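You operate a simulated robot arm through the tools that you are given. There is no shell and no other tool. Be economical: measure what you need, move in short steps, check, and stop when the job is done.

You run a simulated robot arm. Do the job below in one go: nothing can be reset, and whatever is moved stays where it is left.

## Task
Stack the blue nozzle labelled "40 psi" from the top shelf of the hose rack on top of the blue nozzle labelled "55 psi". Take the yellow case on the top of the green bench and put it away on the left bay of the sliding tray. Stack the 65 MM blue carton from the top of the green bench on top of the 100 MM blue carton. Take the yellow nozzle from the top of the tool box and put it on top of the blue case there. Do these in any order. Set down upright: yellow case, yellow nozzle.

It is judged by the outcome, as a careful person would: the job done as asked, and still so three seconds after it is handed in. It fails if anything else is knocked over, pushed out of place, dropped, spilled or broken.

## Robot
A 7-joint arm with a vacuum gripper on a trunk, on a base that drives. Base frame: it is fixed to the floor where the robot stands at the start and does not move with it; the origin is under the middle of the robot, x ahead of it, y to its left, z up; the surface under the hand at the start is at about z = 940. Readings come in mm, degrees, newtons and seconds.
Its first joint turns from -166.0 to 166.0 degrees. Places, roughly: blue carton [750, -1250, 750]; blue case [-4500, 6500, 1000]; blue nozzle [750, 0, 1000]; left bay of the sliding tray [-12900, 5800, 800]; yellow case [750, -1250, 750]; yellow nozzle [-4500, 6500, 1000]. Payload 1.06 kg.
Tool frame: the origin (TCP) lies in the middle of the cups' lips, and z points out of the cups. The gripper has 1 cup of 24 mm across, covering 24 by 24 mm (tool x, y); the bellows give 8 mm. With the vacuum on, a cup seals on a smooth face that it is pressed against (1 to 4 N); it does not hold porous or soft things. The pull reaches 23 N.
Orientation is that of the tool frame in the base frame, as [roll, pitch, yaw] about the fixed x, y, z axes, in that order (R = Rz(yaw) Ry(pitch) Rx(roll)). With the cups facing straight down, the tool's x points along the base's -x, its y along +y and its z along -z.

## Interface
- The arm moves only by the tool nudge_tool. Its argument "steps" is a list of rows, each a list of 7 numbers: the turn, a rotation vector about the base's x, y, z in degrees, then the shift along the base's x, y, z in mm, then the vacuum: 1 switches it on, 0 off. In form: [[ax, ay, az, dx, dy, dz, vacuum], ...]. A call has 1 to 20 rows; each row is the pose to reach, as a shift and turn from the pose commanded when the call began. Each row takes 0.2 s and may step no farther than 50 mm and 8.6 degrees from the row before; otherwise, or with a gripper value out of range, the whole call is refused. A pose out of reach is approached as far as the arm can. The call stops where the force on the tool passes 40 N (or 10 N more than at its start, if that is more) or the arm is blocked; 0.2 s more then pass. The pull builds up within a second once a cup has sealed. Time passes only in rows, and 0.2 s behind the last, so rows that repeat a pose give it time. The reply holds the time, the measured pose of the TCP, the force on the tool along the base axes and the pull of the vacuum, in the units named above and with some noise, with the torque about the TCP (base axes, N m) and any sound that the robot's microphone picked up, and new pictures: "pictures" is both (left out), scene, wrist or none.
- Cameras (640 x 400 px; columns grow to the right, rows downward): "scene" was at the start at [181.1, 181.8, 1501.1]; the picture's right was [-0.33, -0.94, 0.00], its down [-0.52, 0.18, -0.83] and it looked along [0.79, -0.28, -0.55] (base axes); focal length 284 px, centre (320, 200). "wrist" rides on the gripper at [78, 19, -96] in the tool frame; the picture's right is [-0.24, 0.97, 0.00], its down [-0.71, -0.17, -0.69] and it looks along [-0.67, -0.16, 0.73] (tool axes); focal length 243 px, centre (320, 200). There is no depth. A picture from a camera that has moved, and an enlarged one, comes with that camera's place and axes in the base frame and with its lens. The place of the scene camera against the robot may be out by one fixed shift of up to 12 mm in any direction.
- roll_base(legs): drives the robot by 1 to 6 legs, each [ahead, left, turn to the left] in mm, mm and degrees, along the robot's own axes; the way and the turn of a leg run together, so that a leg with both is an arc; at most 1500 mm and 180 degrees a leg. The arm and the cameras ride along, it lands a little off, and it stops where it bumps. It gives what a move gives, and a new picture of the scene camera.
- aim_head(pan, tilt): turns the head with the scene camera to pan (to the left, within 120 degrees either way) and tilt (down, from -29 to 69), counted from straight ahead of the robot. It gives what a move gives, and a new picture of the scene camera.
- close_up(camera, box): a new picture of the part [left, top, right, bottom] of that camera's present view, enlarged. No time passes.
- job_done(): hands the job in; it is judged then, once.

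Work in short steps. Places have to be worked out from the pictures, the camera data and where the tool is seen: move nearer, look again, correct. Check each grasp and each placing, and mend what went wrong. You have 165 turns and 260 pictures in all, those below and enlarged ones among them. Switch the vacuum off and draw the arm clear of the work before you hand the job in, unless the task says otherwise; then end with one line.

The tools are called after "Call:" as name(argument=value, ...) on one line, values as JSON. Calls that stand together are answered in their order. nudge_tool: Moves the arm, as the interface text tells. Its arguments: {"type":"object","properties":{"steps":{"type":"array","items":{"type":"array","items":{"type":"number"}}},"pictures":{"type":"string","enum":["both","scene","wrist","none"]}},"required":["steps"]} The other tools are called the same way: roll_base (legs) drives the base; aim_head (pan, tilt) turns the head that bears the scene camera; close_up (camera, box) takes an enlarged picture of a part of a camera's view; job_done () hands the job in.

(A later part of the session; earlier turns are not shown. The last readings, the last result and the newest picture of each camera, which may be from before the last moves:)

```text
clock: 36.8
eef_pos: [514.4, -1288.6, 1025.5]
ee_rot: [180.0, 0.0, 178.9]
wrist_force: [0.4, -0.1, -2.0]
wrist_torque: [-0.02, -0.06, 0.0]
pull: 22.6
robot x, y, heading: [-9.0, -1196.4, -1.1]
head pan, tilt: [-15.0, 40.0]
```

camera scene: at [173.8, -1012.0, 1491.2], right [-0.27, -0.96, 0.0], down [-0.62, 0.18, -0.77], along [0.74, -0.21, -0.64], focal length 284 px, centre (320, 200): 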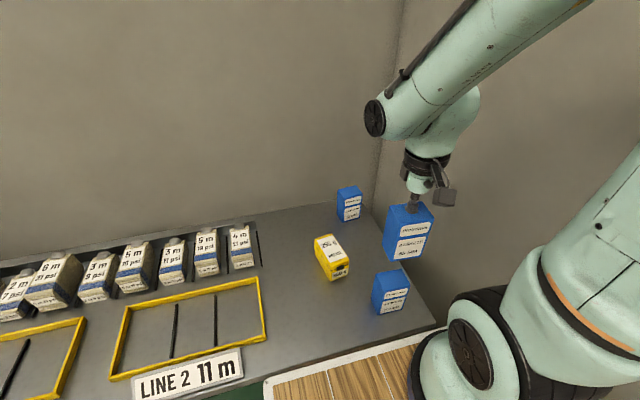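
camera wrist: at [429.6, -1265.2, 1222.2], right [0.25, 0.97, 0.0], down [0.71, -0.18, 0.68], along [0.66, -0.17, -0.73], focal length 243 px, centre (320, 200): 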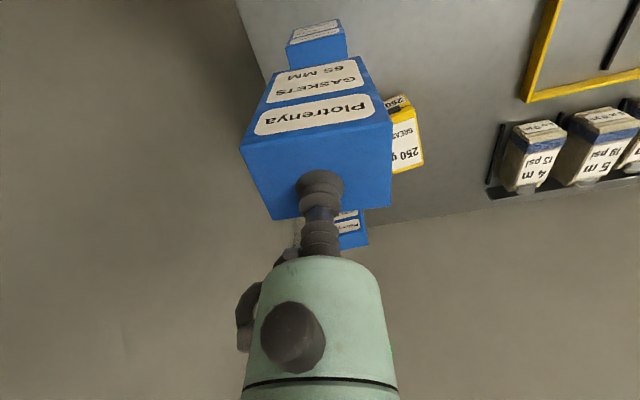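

The force was transient. I correct (-3,+2) and lower gently to contact.

Call:
nudge_tool(steps=[[0, 0, 0, -3, 2, -2, 1], [0, 0, 0, -3, 2, -5, 1], [0, 0, 0, -3, 2, -8, 1], [0, 0, 0, -3, 2, -10, 1], [0, 0, 0, -3, 2, -10, 1]], pictures="none")

Call:
close_up(camera="scene", box=[340, 210, 468, 330])

```text
clock: 38.0
eef_pos: [509.7, -1286.5, 1016.2]
ee_rot: [-180.0, 0.0, 178.9]
wrist_force: [1.2, -1.3, 6.4]
wrist_torque: [-0.02, -0.04, 0.0]
pull: 23.0
robot x, y, heading: [-11.1, -1196.4, -1.0]
head pan, tilt: [-15.0, 40.0]
```

```text
3.33 times, centred on (404, 270) of scene
camera zoom: at [173.6, -1011.8, 1491.2], right [-0.27, -0.96, 0.0], down [-0.62, 0.18, -0.77], along [0.74, -0.21, -0.64], focal length 948 px, centre (40, -33)
```

zoom: 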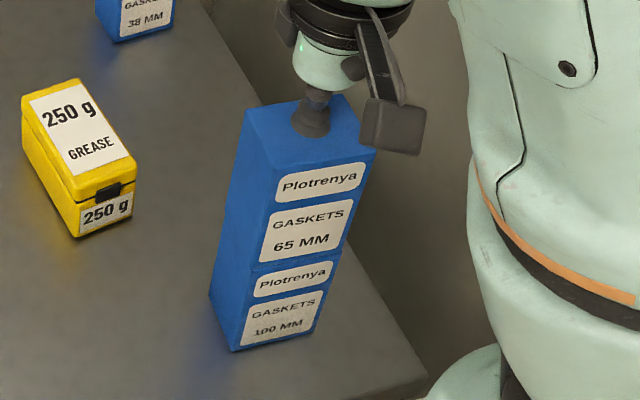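

The 65 MM carton rests flush on the 100 MM one. I release and rise straight up.

Call:
nudge_tool(steps=[[0, 0, 0, 0, 0, 0, 0], [0, 0, 0, 0, 0, 0, 0], [0, 0, 0, 0, 0, 0, 0], [0, 0, 0, 0, 0, 0, 0], [0, 0, 0, 0, 0, 2, 0], [0, 0, 0, 0, 0, 5, 0], [0, 0, 0, 0, 0, 10, 0], [0, 0, 0, 0, 0, 40, 0], [0, 0, 0, 0, 0, 80, 0], [0, 0, 0, 0, 0, 110, 0], [0, 0, 0, 0, 0, 110, 0]])

Call:
close_up(camera="scene", box=[300, 210, 460, 330])

```text
clock: 40.4
eef_pos: [509.2, -1286.6, 1126.3]
ee_rot: [-180.0, 0.0, 179.0]
wrist_force: [-0.6, -0.5, -0.1]
wrist_torque: [0.0, 0.01, 0.01]
pull: 0.1
robot x, y, heading: [-7.8, -1197.1, -1.1]
head pan, tilt: [-15.0, 40.0]
camera scene: at [173.8, -1011.8, 1491.2], right [-0.27, -0.96, 0.0], down [-0.62, 0.18, -0.77], along [0.74, -0.21, -0.64], focal length 284 px, centre (320, 200)
camera wrist: at [429.9, -1267.0, 1223.7], right [0.25, 0.97, 0.0], down [0.71, -0.18, 0.68], along [0.66, -0.17, -0.73], focal length 243 px, centre (320, 200)
```

scene: 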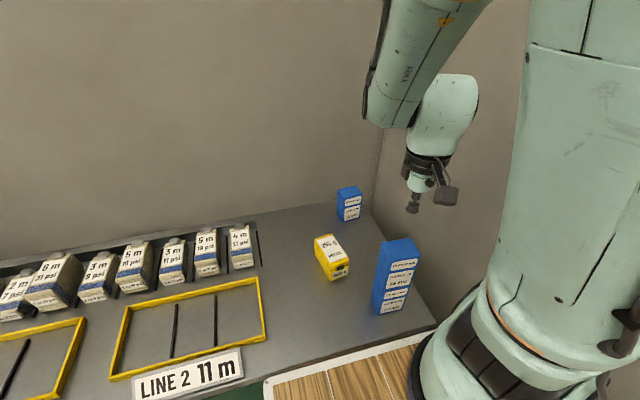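
wrist: 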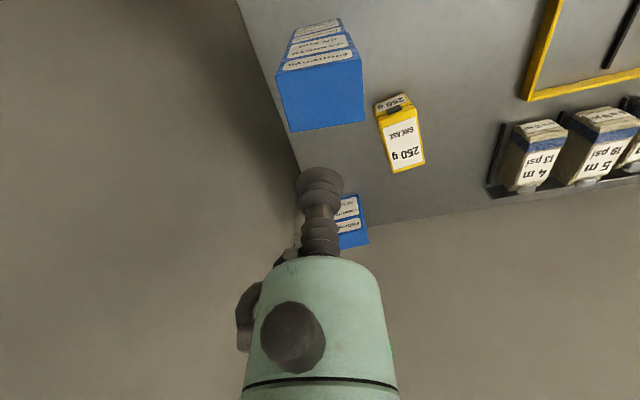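

```text
3.33 times, centred on (380, 270) of scene
camera zoom: at [173.8, -1011.8, 1491.2], right [-0.27, -0.96, 0.0], down [-0.62, 0.18, -0.77], along [0.74, -0.21, -0.64], focal length 948 px, centre (120, -33)
```

zoom: 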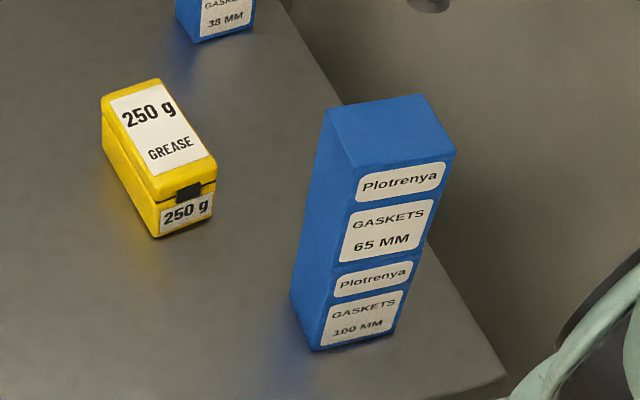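

Both cartons stand neatly. Next is the yellow case, whose top centre I estimate at (662,-1187,870); I move over it, staying high until clear.

Call:
nudge_tool(steps=[[0, 0, 0, 38, 25, 0, 0], [0, 0, 0, 76, 50, 0, 0], [0, 0, 0, 115, 75, 0, 0], [0, 0, 0, 153, 100, 0, 0], [0, 0, 0, 153, 100, -45, 0], [0, 0, 0, 153, 100, -90, 0], [0, 0, 0, 153, 100, -135, 0], [0, 0, 0, 153, 100, -166, 0], [0, 0, 0, 153, 100, -166, 0]], pictures="wrist")

Call:
close_up(camera="wrist", box=[220, 40, 420, 165])

```text
clock: 42.4
eef_pos: [661.3, -1187.1, 960.9]
ee_rot: [179.9, 0.0, 179.1]
wrist_force: [0.2, 0.5, 0.0]
wrist_torque: [-0.02, 0.03, 0.01]
pull: 0.1
robot x, y, heading: [-8.4, -1197.4, -0.9]
head pan, tilt: [-15.0, 40.0]
camera wrist: at [583.5, -1167.2, 1056.7], right [0.25, 0.97, 0.0], down [0.71, -0.18, 0.69], along [0.66, -0.17, -0.73], focal length 243 px, centre (320, 200)
```

wrist: 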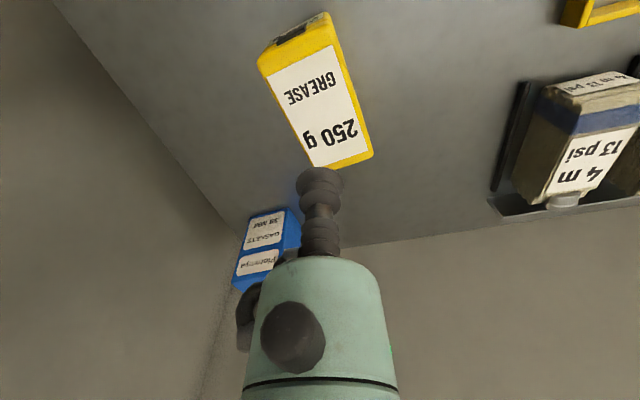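

```text
3.20 times, centred on (320, 102) of wrist
camera zoom: at [583.5, -1167.2, 1056.7], right [0.25, 0.97, 0.0], down [0.71, -0.18, 0.69], along [0.66, -0.17, -0.73], focal length 776 px, centre (320, 512)
```

zoom: 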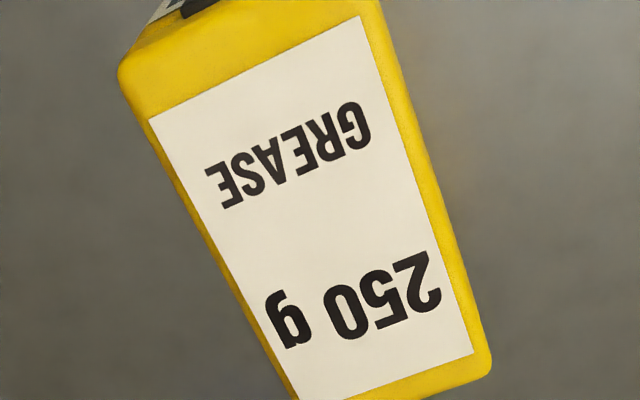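

The cup is about 3 mm off the case's middle; I correct and press down gently with vacuum.

Call:
nudge_tool(steps=[[0, 0, 0, 3, 1, -40, 0], [0, 0, 0, 3, 1, -76, 1], [0, 0, 0, 3, 1, -82, 1], [0, 0, 0, 3, 1, -86, 1], [0, 0, 0, 3, 1, -89, 1], [0, 0, 0, 3, 1, -89, 1]], pictures="wrist")

```text
clock: 43.8
eef_pos: [665.8, -1184.8, 872.3]
ee_rot: [-179.9, 0.0, 179.0]
wrist_force: [0.4, 0.4, -0.1]
wrist_torque: [0.0, 0.01, 0.01]
pull: 22.5
robot x, y, heading: [-12.7, -1198.3, -1.0]
head pan, tilt: [-15.0, 40.0]
camera wrist: at [587.0, -1165.4, 968.4], right [0.25, 0.97, 0.0], down [0.71, -0.18, 0.68], along [0.66, -0.17, -0.73], focal length 243 px, centre (320, 200)
```

wrist: 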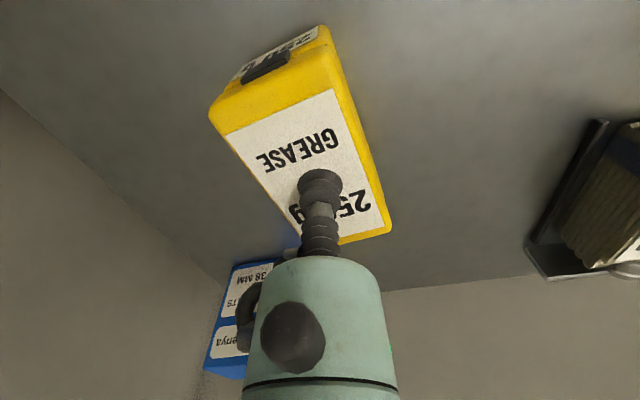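

Sealed with the pull at 22.5 N. I lift and draw in for travel.

Call:
nudge_tool(steps=[[0, 0, 0, 0, 0, 15, 1], [0, 0, 0, 0, 0, 55, 1], [0, 0, 0, 0, 0, 100, 1], [0, 0, 0, 0, 0, 145, 1], [0, 0, 0, 0, 0, 190, 1], [0, 0, 0, 0, 0, 235, 1], [0, 0, 0, -20, 0, 275, 1], [0, 0, 0, -50, 0, 310, 1], [0, 0, 0, -80, 0, 340, 1], [0, 0, 0, -110, 0, 370, 1], [0, 0, 0, -130, 0, 390, 1], [0, 0, 0, -130, 0, 390, 1]])

```text
clock: 46.4
eef_pos: [537.2, -1186.4, 1262.5]
ee_rot: [179.9, 0.0, 179.0]
wrist_force: [0.2, -0.1, -2.5]
wrist_torque: [0.0, 0.01, 0.02]
pull: 22.7
robot x, y, heading: [-9.2, -1198.7, -0.9]
head pan, tilt: [-15.0, 40.0]
camera scene: at [173.9, -1011.8, 1491.2], right [-0.27, -0.96, 0.0], down [-0.62, 0.18, -0.77], along [0.74, -0.21, -0.64], focal length 284 px, centre (320, 200)
camera wrist: at [457.5, -1166.6, 1358.8], right [0.25, 0.97, 0.0], down [0.71, -0.18, 0.68], along [0.66, -0.17, -0.73], focal length 243 px, centre (320, 200)
```

scene: 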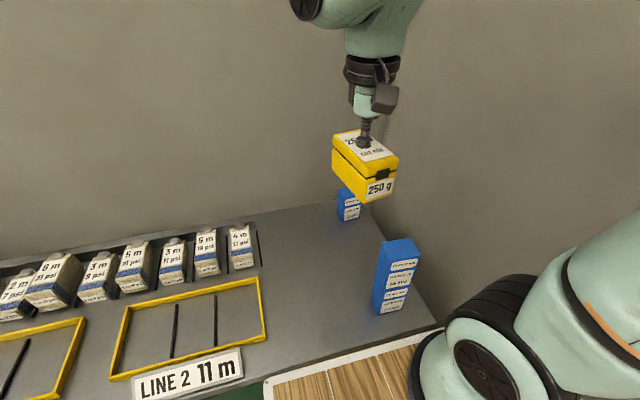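
wrist: 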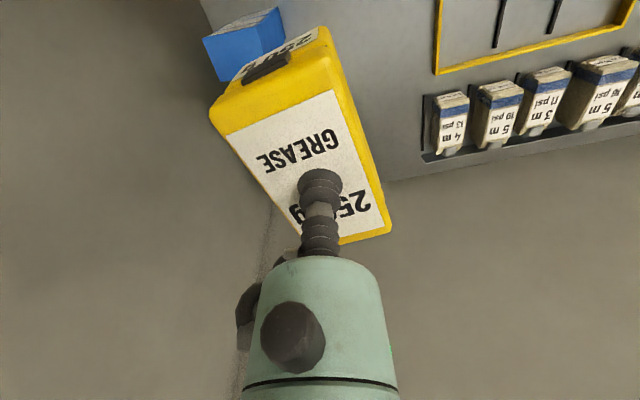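

The case is held securely. Before a long drive I look around behind and to the left.

Call:
aim_head(pan=120, tilt=15)

Call:
aim_head(pan=75, tilt=15)

Call:
aim_head(pan=-120, tilt=15)

```text
clock: 48.6
eef_pos: [536.9, -1187.1, 1261.9]
ee_rot: [180.0, 0.0, 179.0]
wrist_force: [0.1, -0.1, -2.2]
wrist_torque: [0.01, -0.02, 0.05]
pull: 22.8
robot x, y, heading: [-9.3, -1201.6, -0.9]
head pan, tilt: [120.0, 15.0]
camera scene: at [46.7, -906.7, 1530.8], right [0.87, 0.49, 0.0], down [0.13, -0.23, -0.97], along [-0.47, 0.84, -0.26], focal length 284 px, centre (320, 200)
```

scene: 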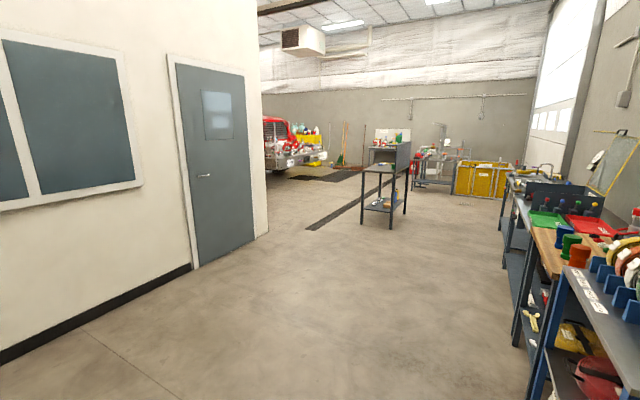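

```text
clock: 49.7
eef_pos: [536.6, -1187.0, 1261.4]
ee_rot: [179.9, 0.0, 179.1]
wrist_force: [-0.8, 0.5, -2.3]
wrist_torque: [0.0, -0.01, -0.01]
pull: 22.7
robot x, y, heading: [-10.7, -1198.9, -1.2]
head pan, tilt: [75.0, 15.0]
camera scene: at [117.6, -898.6, 1530.8], right [0.96, -0.27, 0.0], down [-0.07, -0.25, -0.97], along [0.26, 0.93, -0.26], focal length 284 px, centre (320, 200)
```

scene: 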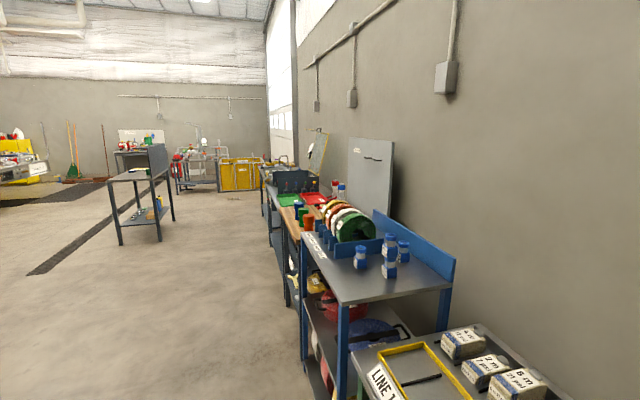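

```text
clock: 52.6
eef_pos: [536.0, -1185.5, 1262.3]
ee_rot: [-179.9, 0.1, 179.1]
wrist_force: [-0.1, -0.5, -2.9]
wrist_torque: [0.01, 0.01, 0.0]
pull: 23.1
robot x, y, heading: [-8.6, -1198.2, -0.7]
head pan, tilt: [-120.0, 15.0]
camera scene: at [44.0, -1068.5, 1530.8], right [-0.86, 0.51, 0.0], down [0.13, 0.22, -0.97], along [-0.5, -0.83, -0.26], focal length 284 px, centre (320, 200)
```

scene: 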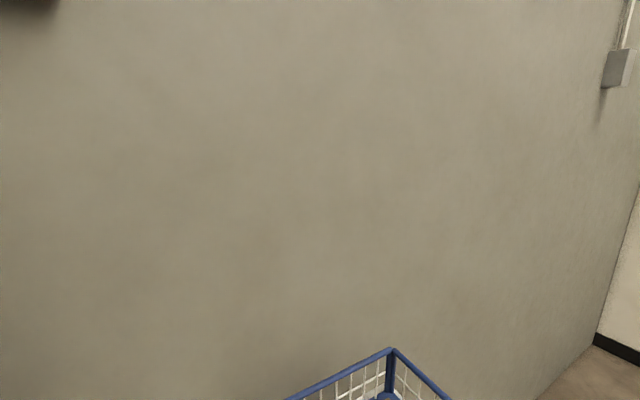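

The floor behind and left is open. I back off from the bench, slide left away from the side wall, then turn left.

Call:
roll_base(legs=[[-900, 0, 0], [0, 1500, 0], [0, 0, 91]])

Call:
aim_head(pan=15, tilt=15)

```text
clock: 68.2
eef_pos: [-862.8, 859.5, 1261.7]
ee_rot: [179.9, -0.1, -92.1]
wrist_force: [-0.4, -0.1, -3.1]
wrist_torque: [0.01, -0.01, -0.04]
pull: 23.0
robot x, y, heading: [-861.3, 314.3, 88.0]
head pan, tilt: [-120.0, 15.0]
camera scene: at [-991.8, 374.1, 1530.8], right [-0.53, -0.85, 0.0], down [-0.22, 0.14, -0.97], along [0.82, -0.51, -0.26], focal length 284 px, centre (320, 200)
```

scene: 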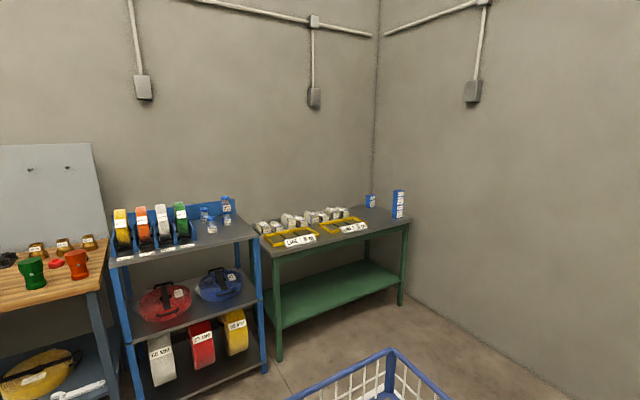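

```text
clock: 70.3
eef_pos: [-862.8, 861.0, 1262.6]
ee_rot: [180.0, -0.1, -92.2]
wrist_force: [1.0, -0.2, -2.4]
wrist_torque: [-0.02, 0.03, 0.02]
pull: 22.7
robot x, y, heading: [-864.1, 319.5, 87.7]
head pan, tilt: [15.0, 15.0]
camera scene: at [-1091.8, 514.8, 1530.8], right [0.97, 0.22, 0.0], down [0.06, -0.25, -0.97], along [-0.22, 0.94, -0.26], focal length 284 px, centre (320, 200)
```

scene: 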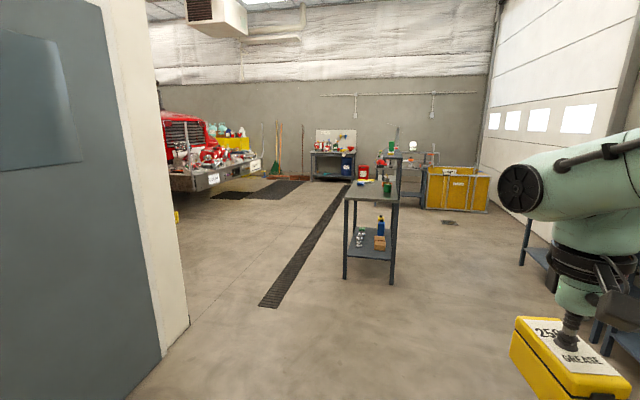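

The path between the office corner (-2500,2100) and the middle table (-1440..-920, 3125+) is about 1.5 m wide. I drive through its middle in diagonal legs.

Call:
roll_base(legs=[[1100, 0, 0], [0, 0, 45], [1500, 0, 0]])

Call:
aim_head(pan=0, tilt=15)

```text
clock: 85.1
eef_pos: [-2232.7, 2894.2, 1261.9]
ee_rot: [-180.0, 0.0, -46.4]
wrist_force: [-0.1, -0.5, -2.3]
wrist_torque: [-0.01, 0.01, 0.03]
pull: 22.9
robot x, y, heading: [-1837.3, 2517.4, 133.5]
head pan, tilt: [15.0, 15.0]
camera scene: at [-2145.1, 2492.0, 1530.8], right [0.52, 0.85, 0.0], down [0.22, -0.13, -0.97], along [-0.82, 0.5, -0.26], focal length 284 px, centre (320, 200)
```

scene: 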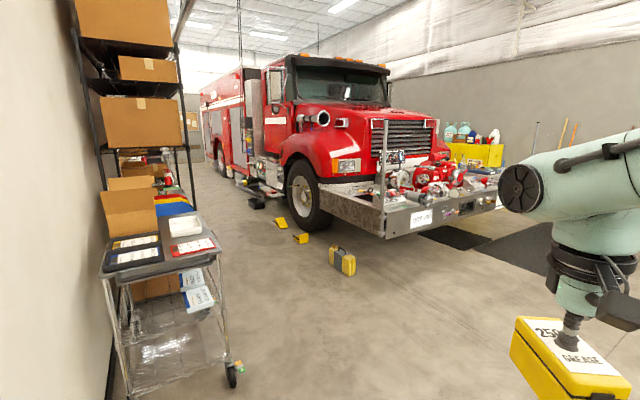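

```text
clock: 85.8
eef_pos: [-2232.0, 2895.3, 1262.2]
ee_rot: [179.9, 0.0, -46.3]
wrist_force: [1.0, -0.9, -2.9]
wrist_torque: [0.0, 0.04, 0.01]
pull: 23.1
robot x, y, heading: [-1842.8, 2514.7, 133.5]
head pan, tilt: [0.0, 15.0]
camera scene: at [-2129.9, 2510.9, 1530.8], right [0.72, 0.69, 0.0], down [0.18, -0.19, -0.97], along [-0.67, 0.7, -0.26], focal length 284 px, centre (320, 200)
```

scene: 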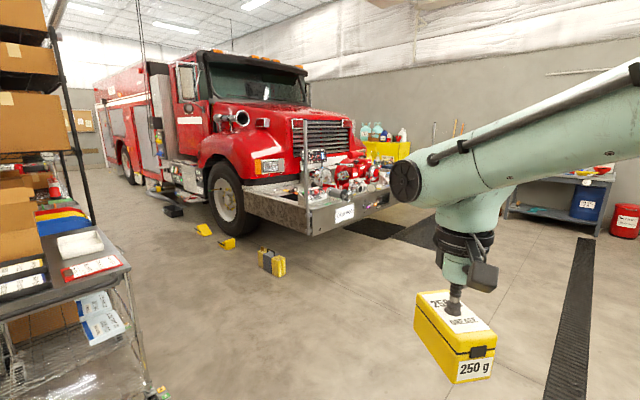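

The tray must be behind the truck, whose left side runs along y≈4400; the shelves end near y≈2800. I take the lane at y≈3400 heading along -x.

Call:
roll_base(legs=[[1200, 0, 0], [0, 0, 46.5], [1500, 0, 0]])

```text
clock: 101.1
eef_pos: [-4714.3, 3366.7, 1261.5]
ee_rot: [180.0, -0.1, 0.0]
wrist_force: [-0.5, 0.2, -2.0]
wrist_torque: [-0.01, 0.0, -0.01]
pull: 22.8
robot x, y, heading: [-4166.6, 3384.6, 180.1]
head pan, tilt: [0.0, 15.0]
camera scene: at [-4366.5, 3177.3, 1530.8], right [0.0, 1.0, 0.0], down [0.26, 0.0, -0.97], along [-0.97, 0.0, -0.26], focal length 284 px, centre (320, 200)
```

scene: 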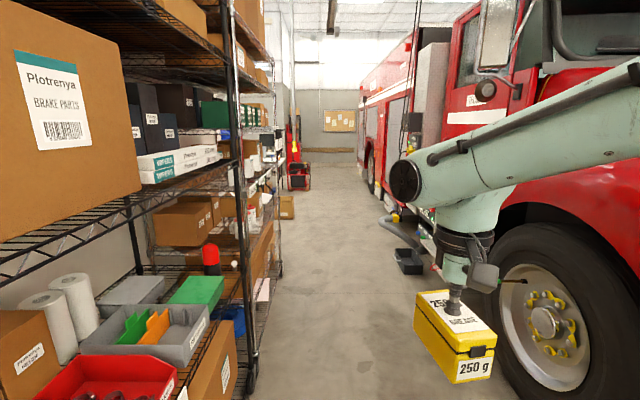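

The lane is clear: shelves at y≈2780, truck at y≈4430. I drive on, shifting slightly right.

Call:
roll_base(legs=[[1500, -100, 0], [1500, 0, 0], [1500, 0, 0]])

```text
refused: leg 1 is longer than a leg can be; nothing moved
```

Same plan with leg 1 slightly shorter.

Call:
roll_base(legs=[[1450, -100, 0], [1500, 0, 0], [1500, 0, 0]])

```text
clock: 122.7
eef_pos: [-9232.4, 3304.3, 1261.0]
ee_rot: [-179.9, -0.1, 1.6]
wrist_force: [1.4, -0.1, -3.2]
wrist_torque: [0.01, -0.01, 0.01]
pull: 23.2
robot x, y, heading: [-8688.5, 3341.1, -178.5]
head pan, tilt: [0.0, 15.0]
camera scene: at [-8878.6, 3127.5, 1530.8], right [-0.03, 1.0, 0.0], down [0.26, 0.01, -0.97], along [-0.97, -0.03, -0.26], focal length 284 px, centre (320, 200)
```

scene: 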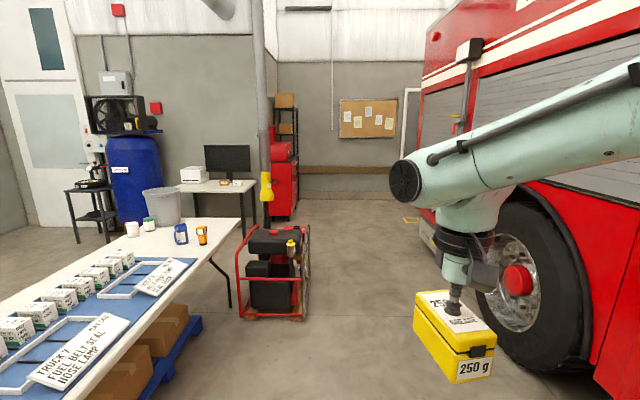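

A generator stands at y<2970 ahead; I shift right to y≈3680 and continue.

Call:
roll_base(legs=[[1300, -370, -1.5], [1300, 0, 0]])

Call:
aim_head(pan=-45, tilt=20)

```text
clock: 135.3
eef_pos: [-11790.5, 3635.7, 1262.8]
ee_rot: [180.0, 0.0, 1.0]
wrist_force: [0.5, 0.4, -2.1]
wrist_torque: [0.0, 0.01, 0.01]
pull: 22.7
robot x, y, heading: [-11244.4, 3665.8, -178.9]
head pan, tilt: [0.0, 15.0]
camera scene: at [-11439.5, 3452.9, 1530.8], right [-0.02, 1.0, 0.0], down [0.26, 0.0, -0.97], along [-0.97, -0.01, -0.26], focal length 284 px, centre (320, 200)
```

scene: 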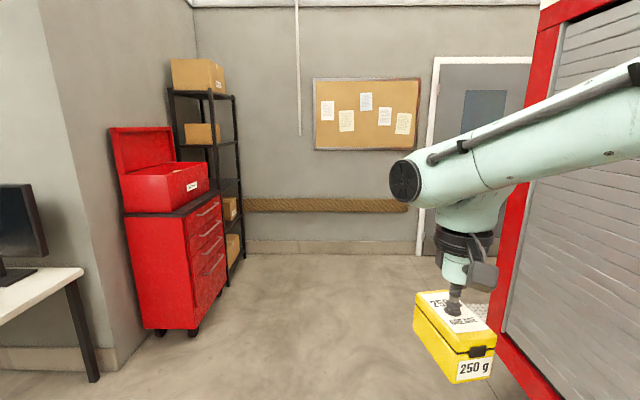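

```text
clock: 136.5
eef_pos: [-11790.9, 3635.9, 1261.1]
ee_rot: [179.9, 0.0, 0.9]
wrist_force: [0.1, 0.4, -2.1]
wrist_torque: [0.0, 0.01, 0.02]
pull: 22.8
robot x, y, heading: [-11246.7, 3663.7, -179.1]
head pan, tilt: [-45.0, 20.0]
camera scene: at [-11413.0, 3519.1, 1522.6], right [0.7, 0.72, 0.0], down [0.25, -0.24, -0.94], along [-0.67, 0.65, -0.34], focal length 284 px, centre (320, 200)
```

scene: 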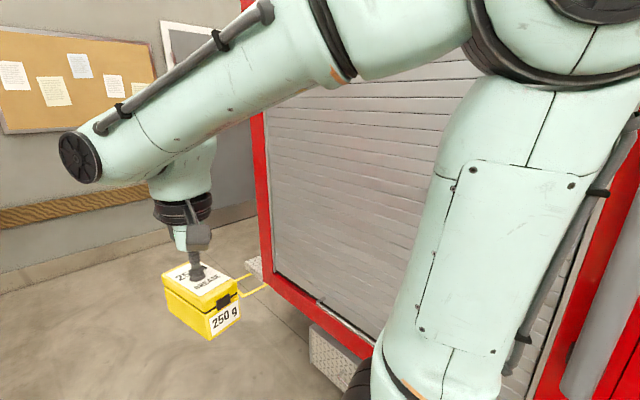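

The truck's rear is near x≈-12960 and the wall at -14900. I drive past the rear corner, then turn left to face the truck's rear side.

Call:
roll_base(legs=[[1300, 0, -1], [1300, 0, 0], [0, 0, 90], [0, 0, 90]])

Call:
aim_head(pan=60, tilt=25)

```text
clock: 156.9
eef_pos: [-13310.8, 3680.0, 1260.8]
ee_rot: [180.0, 0.0, -177.0]
wrist_force: [-0.1, 0.3, -2.3]
wrist_torque: [-0.01, 0.0, 0.01]
pull: 23.3
robot x, y, heading: [-13851.2, 3634.5, 3.3]
head pan, tilt: [-45.0, 20.0]
camera scene: at [-13698.4, 3784.0, 1522.6], right [-0.67, -0.74, 0.0], down [-0.25, 0.23, -0.94], along [0.7, -0.63, -0.34], focal length 284 px, centre (320, 200)
```

scene: 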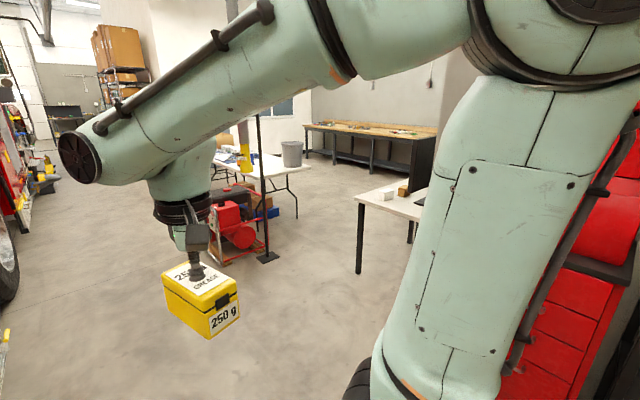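

```text
clock: 158.7
eef_pos: [-13311.6, 3680.3, 1262.3]
ee_rot: [-180.0, -0.1, -177.0]
wrist_force: [0.2, 0.9, -1.7]
wrist_torque: [-0.01, 0.01, -0.02]
pull: 22.8
robot x, y, heading: [-13855.1, 3632.2, 3.2]
head pan, tilt: [60.0, 25.0]
camera scene: at [-13725.9, 3928.4, 1514.6], right [0.89, -0.45, 0.0], down [-0.19, -0.38, -0.91], along [0.41, 0.81, -0.42], focal length 284 px, centre (320, 200)
```

scene: 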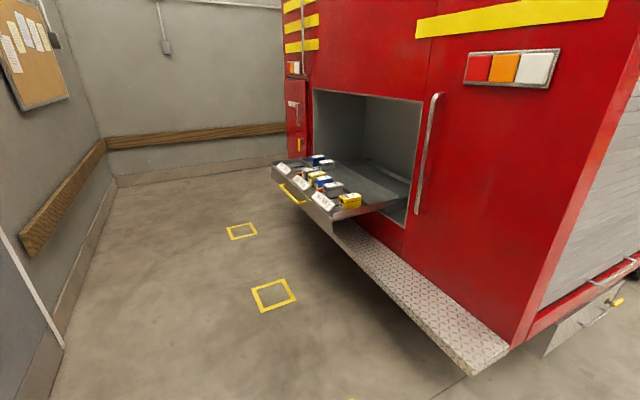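

The sliding tray is pulled out at the truck's rear: front edge x≈-13055, y from 5100 to 6080. I strafe left to stand before the left bay.

Call:
roll_base(legs=[[0, 0, -3.2], [0, 1080, 0], [0, 1080, 0]])

Call:
aim_head(pan=-5, tilt=40)

```text
clock: 169.7
eef_pos: [-13292.7, 5783.4, 1261.9]
ee_rot: [-180.0, 0.0, -179.9]
wrist_force: [0.0, 0.4, -2.8]
wrist_torque: [-0.01, 0.0, 0.02]
pull: 23.6
robot x, y, heading: [-13840.1, 5761.0, 0.0]
head pan, tilt: [60.0, 25.0]
camera scene: at [-13693.8, 6052.5, 1514.5], right [0.87, -0.5, 0.0], down [-0.21, -0.37, -0.91], along [0.45, 0.79, -0.42], focal length 284 px, centre (320, 200)
```

scene: 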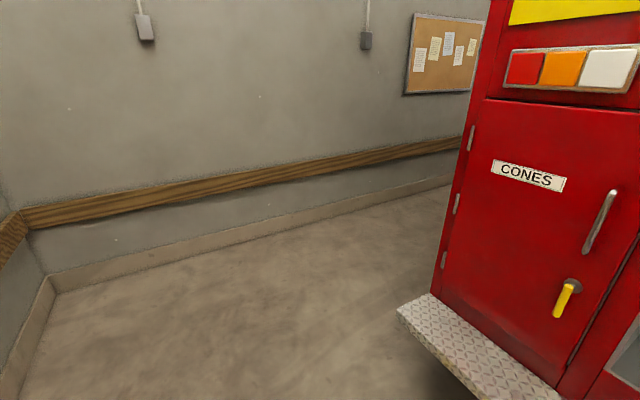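

```text
clock: 171.0
eef_pos: [-13292.0, 5782.7, 1261.0]
ee_rot: [-179.9, 0.0, 179.9]
wrist_force: [-0.2, -0.6, -1.9]
wrist_torque: [0.01, 0.01, 0.03]
pull: 23.1
robot x, y, heading: [-13835.8, 5761.6, 0.1]
head pan, tilt: [-5.0, 40.0]
camera scene: at [-13655.1, 5965.3, 1491.2], right [-0.09, -1.0, 0.0], down [-0.64, 0.06, -0.77], along [0.76, -0.07, -0.64], focal length 284 px, centre (320, 200)
```

scene: 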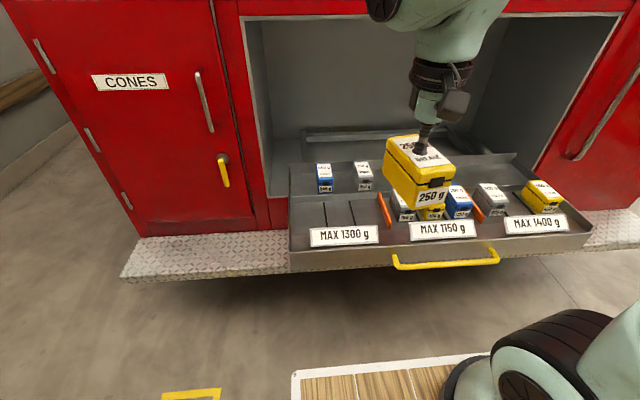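

The tray has three bays with black and orange dividers. I zoom in on the left bay.

Call:
close_up(camera="scene", box=[280, 145, 440, 275])

Call:
close_up(camera="wrist", box=[0, 0, 640, 400])

```text
3.08 times, centred on (360, 210) of scene
camera zoom: at [-13655.1, 5965.3, 1491.2], right [-0.09, -1.0, 0.0], down [-0.64, 0.06, -0.77], along [0.76, -0.07, -0.64], focal length 875 px, centre (197, 169)
```

zoom: 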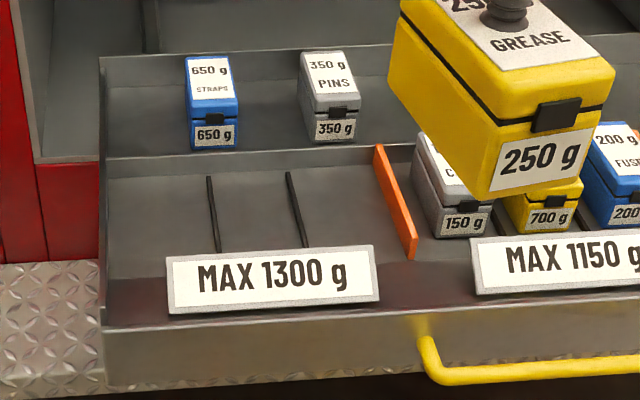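

```text
1.00 times, centred on (320, 200) of wrist (not enlarged: the box is as wide or as high as the picture)
camera zoom: at [-13371.2, 5800.7, 1358.5], right [0.23, 0.97, 0.0], down [0.71, -0.17, 0.68], along [0.67, -0.16, -0.73], focal length 243 px, centre (320, 200)
```

zoom: 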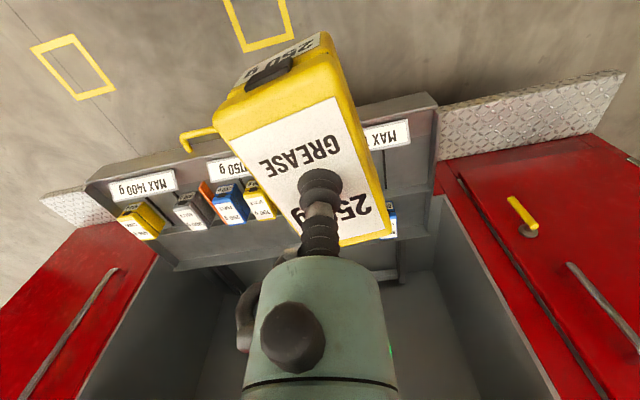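

Left bay totals 1250 g with this case, within the 1300 limit. I'll set it in the front row between the two black dividers, near (-12918,5833). First I drive 200 mm closer.

Call:
roll_base(legs=[[200, 0, 0]])

```text
clock: 172.6
eef_pos: [-13091.3, 5781.3, 1262.4]
ee_rot: [180.0, 0.0, 179.9]
wrist_force: [0.8, 0.8, -2.2]
wrist_torque: [0.05, -0.01, 0.05]
pull: 22.9
robot x, y, heading: [-13639.0, 5760.6, -0.3]
head pan, tilt: [-5.0, 40.0]
camera scene: at [-13454.1, 5964.8, 1491.2], right [-0.09, -1.0, 0.0], down [-0.64, 0.06, -0.77], along [0.76, -0.07, -0.64], focal length 284 px, centre (320, 200)
```

scene: 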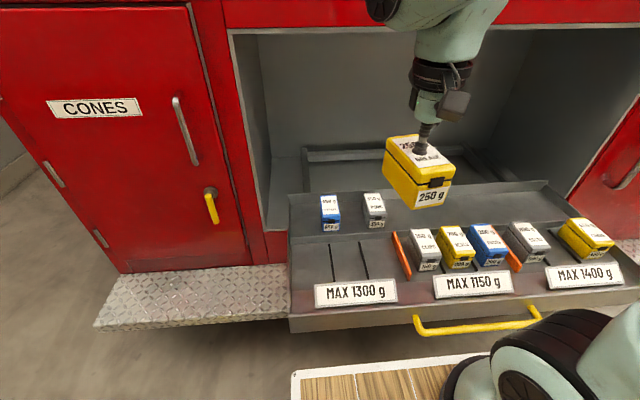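

I zoom again to locate dividers precisely from this nearer spot.

Call:
close_up(camera="scene", box=[280, 180, 440, 310])

```text
3.08 times, centred on (360, 245) of scene
camera zoom: at [-13454.1, 5964.8, 1491.2], right [-0.09, -1.0, 0.0], down [-0.64, 0.06, -0.77], along [0.76, -0.07, -0.64], focal length 875 px, centre (197, 62)
```

zoom: 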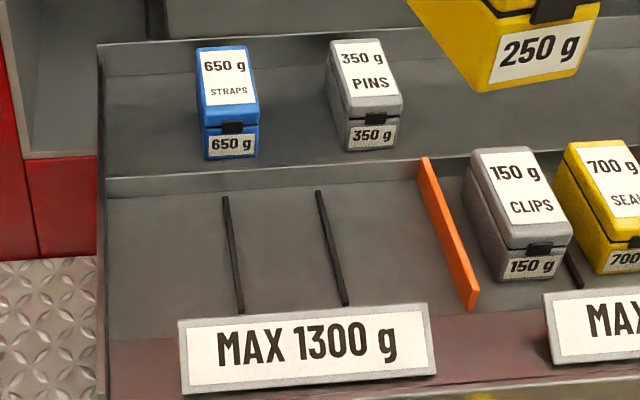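

Slot between dividers: y 5787–5884, x -12997..-12861, floor z≈800. I move over its middle, rotate the case -7° to align, and go down part-way.

Call:
nudge_tool(steps=[[0, 0, -2, 40, 13, 0, 1], [0, 0, -4, 80, 26, 0, 1], [0, 0, -6, 120, 40, 0, 1], [0, 0, -7, 161, 53, 0, 1], [0, 0, -7, 161, 53, -45, 1], [0, 0, -7, 161, 53, -90, 1], [0, 0, -7, 161, 53, -135, 1], [0, 0, -7, 161, 53, -180, 1], [0, 0, -7, 161, 53, -225, 1], [0, 0, -7, 161, 53, -270, 1], [0, 0, -7, 161, 53, -310, 1], [0, 0, -7, 161, 53, -310, 1]])

Call:
close_up(camera="scene", box=[280, 180, 440, 310])

Call:
close_up(camera="wrist", box=[160, 0, 480, 200])

```text
clock: 175.2
eef_pos: [-12931.2, 5831.5, 951.9]
ee_rot: [-180.0, 0.0, 172.9]
wrist_force: [1.4, 0.3, -2.8]
wrist_torque: [0.01, 0.01, 0.01]
pull: 22.8
robot x, y, heading: [-13636.8, 5759.6, 0.3]
head pan, tilt: [-5.0, 40.0]
camera scene: at [-13454.2, 5964.8, 1491.2], right [-0.09, -1.0, 0.0], down [-0.64, 0.06, -0.77], along [0.76, -0.07, -0.64], focal length 284 px, centre (320, 200)
camera wrist: at [-13006.5, 5859.5, 1049.6], right [0.35, 0.94, 0.0], down [0.68, -0.26, 0.68], along [0.64, -0.24, -0.73], focal length 243 px, centre (320, 200)
```

scene: 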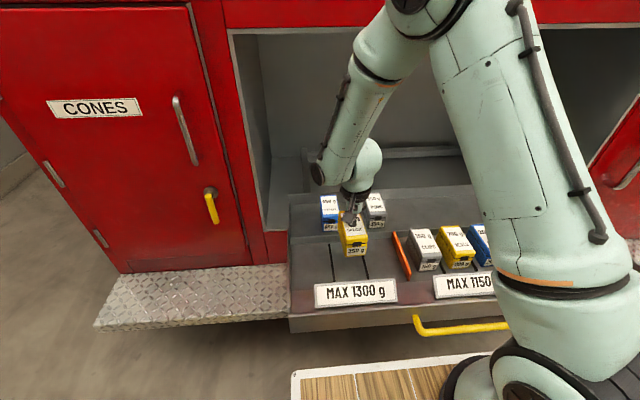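
wrist: 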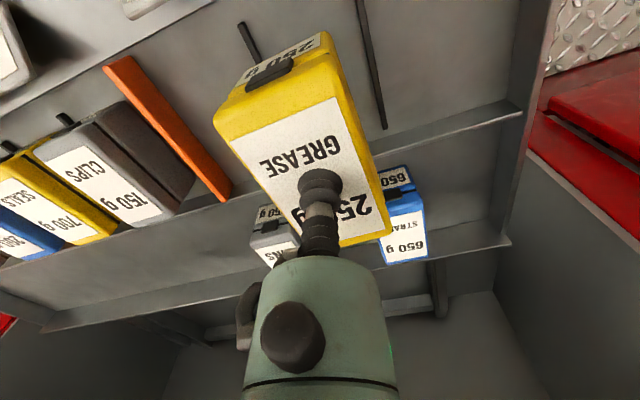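

```text
3.08 times, centred on (360, 245) of scene
camera zoom: at [-13454.2, 5964.8, 1491.2], right [-0.09, -1.0, 0.0], down [-0.64, 0.06, -0.77], along [0.76, -0.07, -0.64], focal length 875 px, centre (197, 62)
```

zoom: 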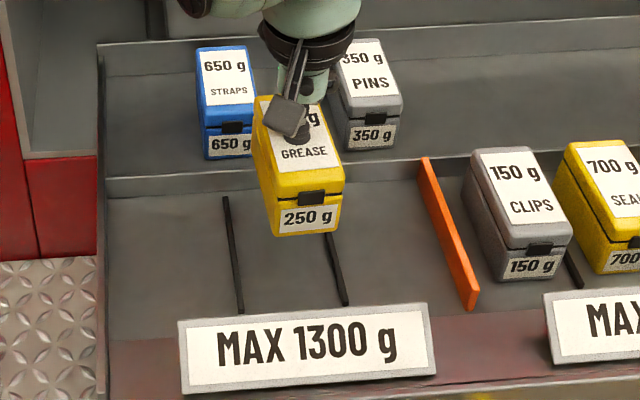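

```text
2.00 times, centred on (320, 100) of wrist
camera zoom: at [-13006.5, 5859.5, 1049.6], right [0.35, 0.94, 0.0], down [0.68, -0.26, 0.68], along [0.64, -0.24, -0.73], focal length 485 px, centre (320, 400)
```

zoom: 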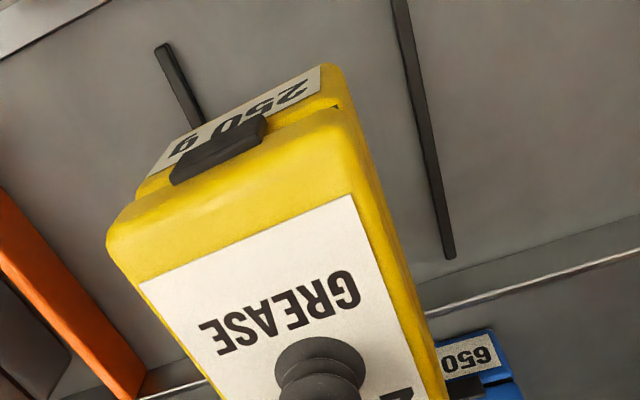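

Alignment is good within a few mm; a bit more rotation (-4°) squares it. I lower toward the floor slowly.

Call:
nudge_tool(steps=[[0, 0, -4, 0, 3, -20, 1], [0, 0, -4, 0, 3, -45, 1], [0, 0, -4, 0, 3, -62, 1], [0, 0, -4, 0, 3, -70, 1], [0, 0, -4, 0, 3, -74, 1], [0, 0, -4, 0, 3, -74, 1]], pictures="none")

Call:
close_up(camera="scene", box=[280, 180, 440, 310])

Call:
close_up(camera="wrist", box=[160, 0, 480, 200])

```text
clock: 176.6
eef_pos: [-12930.2, 5837.2, 876.8]
ee_rot: [180.0, 0.1, 168.9]
wrist_force: [0.3, -0.1, -3.1]
wrist_torque: [0.02, -0.03, -0.02]
pull: 23.1
robot x, y, heading: [-13634.9, 5763.5, -0.2]
head pan, tilt: [-5.0, 40.0]
```

```text
3.08 times, centred on (360, 245) of scene
camera zoom: at [-13454.2, 5964.9, 1491.2], right [-0.09, -1.0, 0.0], down [-0.64, 0.06, -0.77], along [0.76, -0.07, -0.64], focal length 875 px, centre (197, 62)
```

zoom: 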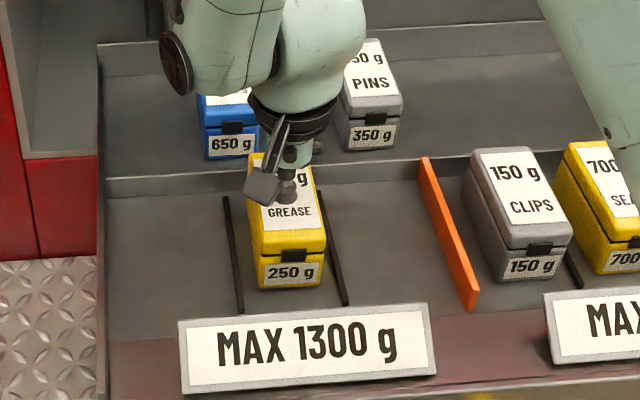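

```text
2.00 times, centred on (320, 100) of wrist
camera zoom: at [-13003.7, 5870.2, 974.0], right [0.42, 0.91, 0.0], down [0.66, -0.3, 0.68], along [0.62, -0.29, -0.73], focal length 485 px, centre (320, 400)
```

zoom: 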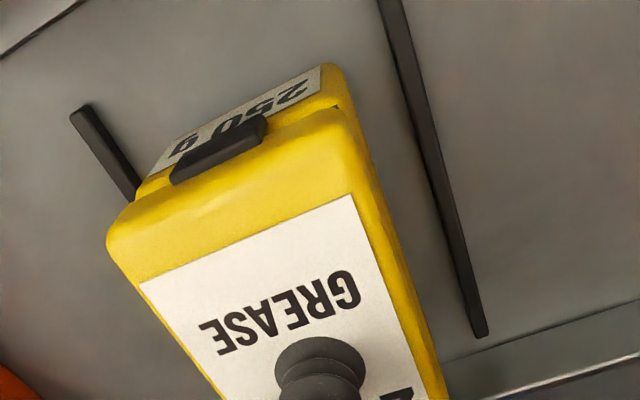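

It's between the dividers with margin; a little farther down to touch.

Call:
nudge_tool(steps=[[0, 0, 0, 0, 0, -3, 1], [0, 0, 0, 0, 0, -6, 1], [0, 0, 0, 0, 0, -8, 1], [0, 0, 0, 0, 0, -8, 1]], pictures="none")

```text
clock: 177.6
eef_pos: [-12930.2, 5837.6, 870.6]
ee_rot: [179.9, 0.1, 168.8]
wrist_force: [1.5, 0.5, 12.1]
wrist_torque: [-0.05, -0.07, -0.15]
pull: 22.9
robot x, y, heading: [-13638.1, 5759.5, 0.0]
head pan, tilt: [-5.0, 40.0]
```

Contact (12 N). I release and rise.

Call:
nudge_tool(steps=[[0, 0, 0, 0, 0, 2, 0], [0, 0, 0, 0, 0, 2, 0], [0, 0, 0, 0, 0, 2, 0], [0, 0, 0, 0, 0, 2, 0], [0, 0, 0, 0, 0, 4, 0], [0, 0, 0, 0, 0, 8, 0], [0, 0, 0, 0, 0, 15, 0], [0, 0, 0, 0, 0, 50, 0], [0, 0, 0, 0, 0, 95, 0], [0, 0, 0, 0, 0, 140, 0], [0, 0, 0, 0, 0, 185, 0], [0, 0, 0, 0, 0, 230, 0], [0, 0, 0, -40, 0, 255, 0], [0, 0, 0, -80, 0, 280, 0], [0, 0, 0, -120, 0, 305, 0], [0, 0, 0, -160, 0, 330, 0], [0, 0, 0, -190, 0, 360, 0], [0, 0, 0, -190, 0, 390, 0]])

Call:
close_up(camera="scene", box=[280, 180, 440, 310])

```text
clock: 181.4
eef_pos: [-13122.0, 5838.6, 1260.7]
ee_rot: [-179.9, 0.0, 168.9]
wrist_force: [0.0, 0.1, 0.5]
wrist_torque: [-0.01, 0.02, 0.03]
pull: 0.0
robot x, y, heading: [-13636.1, 5760.3, 0.2]
head pan, tilt: [-5.0, 40.0]
camera scene: at [-13453.9, 5964.9, 1491.2], right [-0.09, -1.0, 0.0], down [-0.64, 0.06, -0.77], along [0.76, -0.07, -0.64], focal length 284 px, centre (320, 200)
camera wrist: at [-13194.8, 5870.6, 1356.8], right [0.42, 0.91, 0.0], down [0.66, -0.3, 0.68], along [0.62, -0.29, -0.73], focal length 243 px, centre (320, 200)
```

scene: 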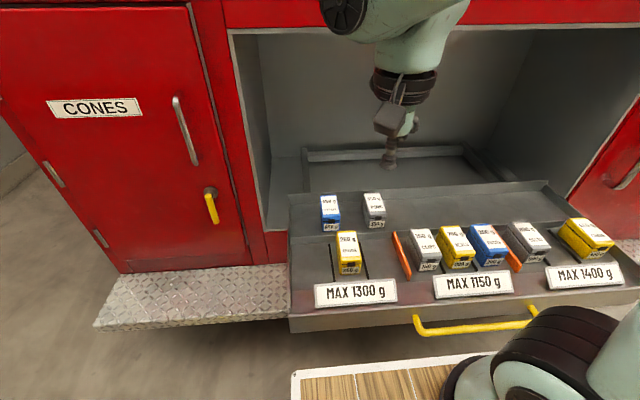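
wrist: 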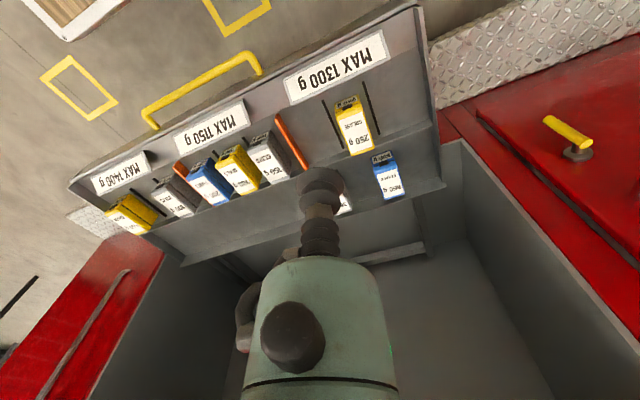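

```text
3.08 times, centred on (360, 245) of scene
camera zoom: at [-13453.9, 5964.9, 1491.2], right [-0.09, -1.0, 0.0], down [-0.64, 0.06, -0.77], along [0.76, -0.07, -0.64], focal length 875 px, centre (197, 62)
```

zoom: 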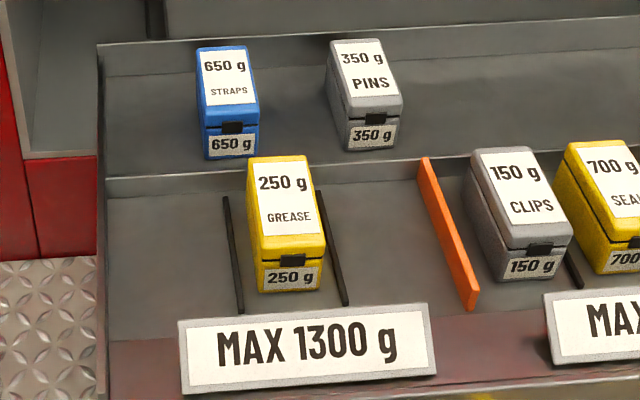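

The case stands neatly in the left bay. I back away and strafe right out from behind the truck, then look along the lane.

Call:
roll_base(legs=[[-200, 0, 0], [0, -1050, 0], [0, -1050, 0]])

Call:
aim_head(pan=0, tilt=15)

```text
clock: 193.1
eef_pos: [-13341.1, 3720.6, 1259.3]
ee_rot: [179.9, 0.1, 168.1]
wrist_force: [-0.1, -0.2, -0.2]
wrist_torque: [0.01, 0.0, 0.0]
pull: 0.0
robot x, y, heading: [-13853.8, 3649.7, -1.0]
head pan, tilt: [-5.0, 40.0]
camera scene: at [-13671.2, 3852.9, 1491.2], right [-0.1, -0.99, 0.0], down [-0.64, 0.07, -0.77], along [0.76, -0.08, -0.64], focal length 284 px, centre (320, 200)
```

scene: 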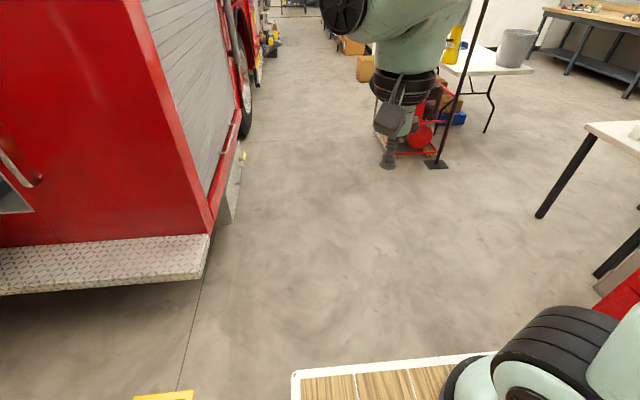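

```text
clock: 194.0
eef_pos: [-13339.8, 3720.8, 1260.4]
ee_rot: [-180.0, 0.1, 168.0]
wrist_force: [-0.1, 1.3, -0.2]
wrist_torque: [0.01, 0.02, 0.01]
pull: 0.0
robot x, y, heading: [-13854.9, 3653.4, -0.9]
head pan, tilt: [0.0, 15.0]
camera scene: at [-13662.4, 3860.2, 1530.7], right [-0.02, -1.0, 0.0], down [-0.26, 0.0, -0.97], along [0.97, -0.02, -0.26], focal length 284 px, centre (320, 200)
```

scene: 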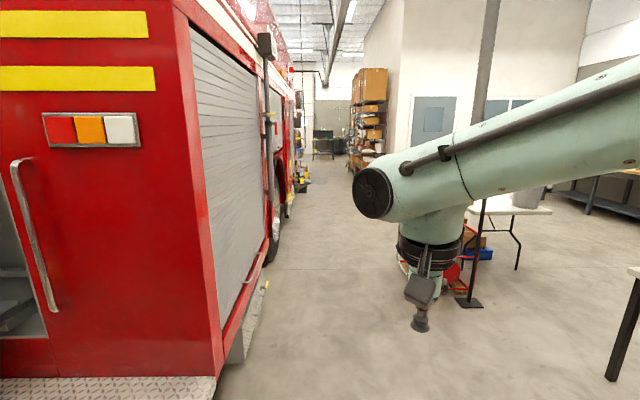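

The lane ahead is clear. I drive forward along it with small corrections.

Call:
roll_base(legs=[[0, 0, 1], [1500, 0, 0], [1500, 0, 0], [1480, -100, 0]])

```text
clock: 216.1
eef_pos: [-8788.1, 3525.6, 1260.4]
ee_rot: [180.0, 0.0, 167.2]
wrist_force: [-0.7, 0.8, -0.6]
wrist_torque: [0.01, -0.01, 0.01]
pull: 0.1
robot x, y, heading: [-9309.8, 3468.0, -2.1]
head pan, tilt: [0.0, 15.0]
camera scene: at [-9110.4, 3669.9, 1530.8], right [-0.03, -1.0, 0.0], down [-0.26, 0.01, -0.97], along [0.97, -0.03, -0.26], focal length 284 px, centre (320, 200)
```

scene: 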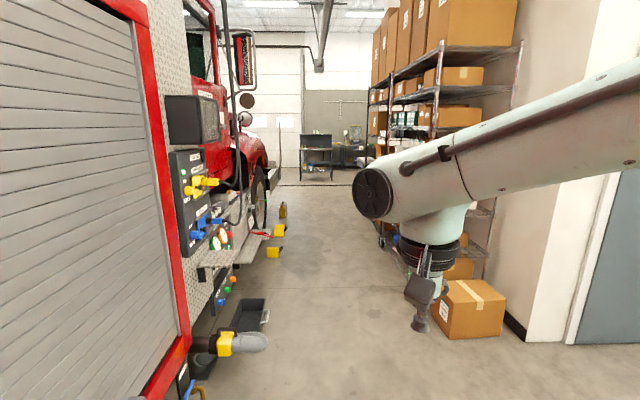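

Clear lane between y≈2780 and 3930. I straighten and continue to the truck's nose.

Call:
roll_base(legs=[[0, 0, 2], [1480, -80, 0], [1500, 0, 0], [1500, 0, 0]])

Call:
aim_head(pan=45, tilt=15)

```text
clock: 237.9
eef_pos: [-4304.0, 3389.7, 1260.1]
ee_rot: [179.9, 0.0, 169.7]
wrist_force: [0.3, -1.2, -0.2]
wrist_torque: [-0.03, -0.02, -0.03]
pull: 0.1
robot x, y, heading: [-4820.7, 3306.1, 0.5]
head pan, tilt: [0.0, 15.0]
camera scene: at [-4630.6, 3520.4, 1530.8], right [0.01, -1.0, 0.0], down [-0.26, 0.0, -0.97], along [0.97, 0.01, -0.26], focal length 284 px, centre (320, 200)
```

scene: 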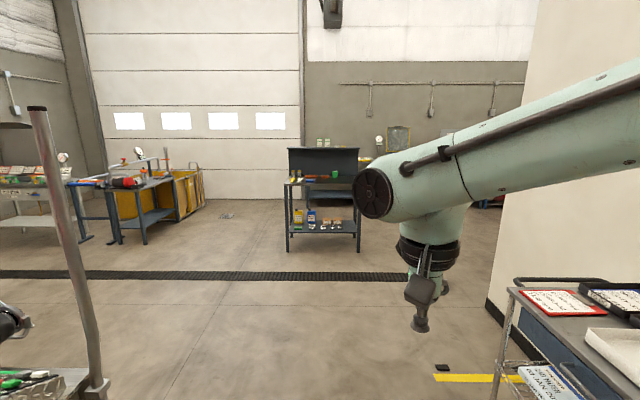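

```text
clock: 239.0
eef_pos: [-4304.4, 3389.0, 1259.6]
ee_rot: [-180.0, 0.0, 169.7]
wrist_force: [-0.3, 0.0, 0.1]
wrist_torque: [-0.01, 0.04, -0.02]
pull: 0.0
robot x, y, heading: [-4818.0, 3305.7, 1.0]
head pan, tilt: [45.0, 15.0]
camera scene: at [-4658.7, 3586.1, 1530.8], right [0.71, -0.7, 0.0], down [-0.18, -0.18, -0.97], along [0.68, 0.69, -0.26], focal length 284 px, centre (320, 200)
```

scene: 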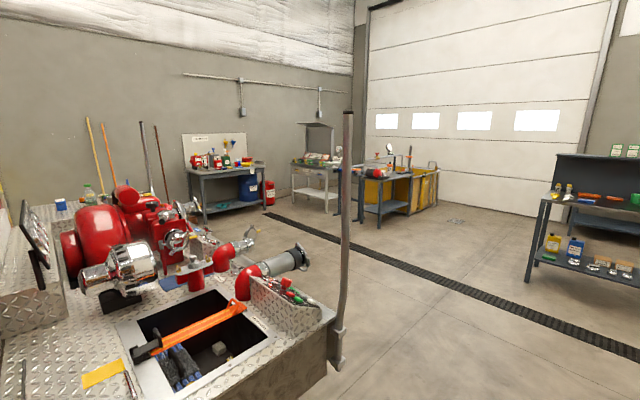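

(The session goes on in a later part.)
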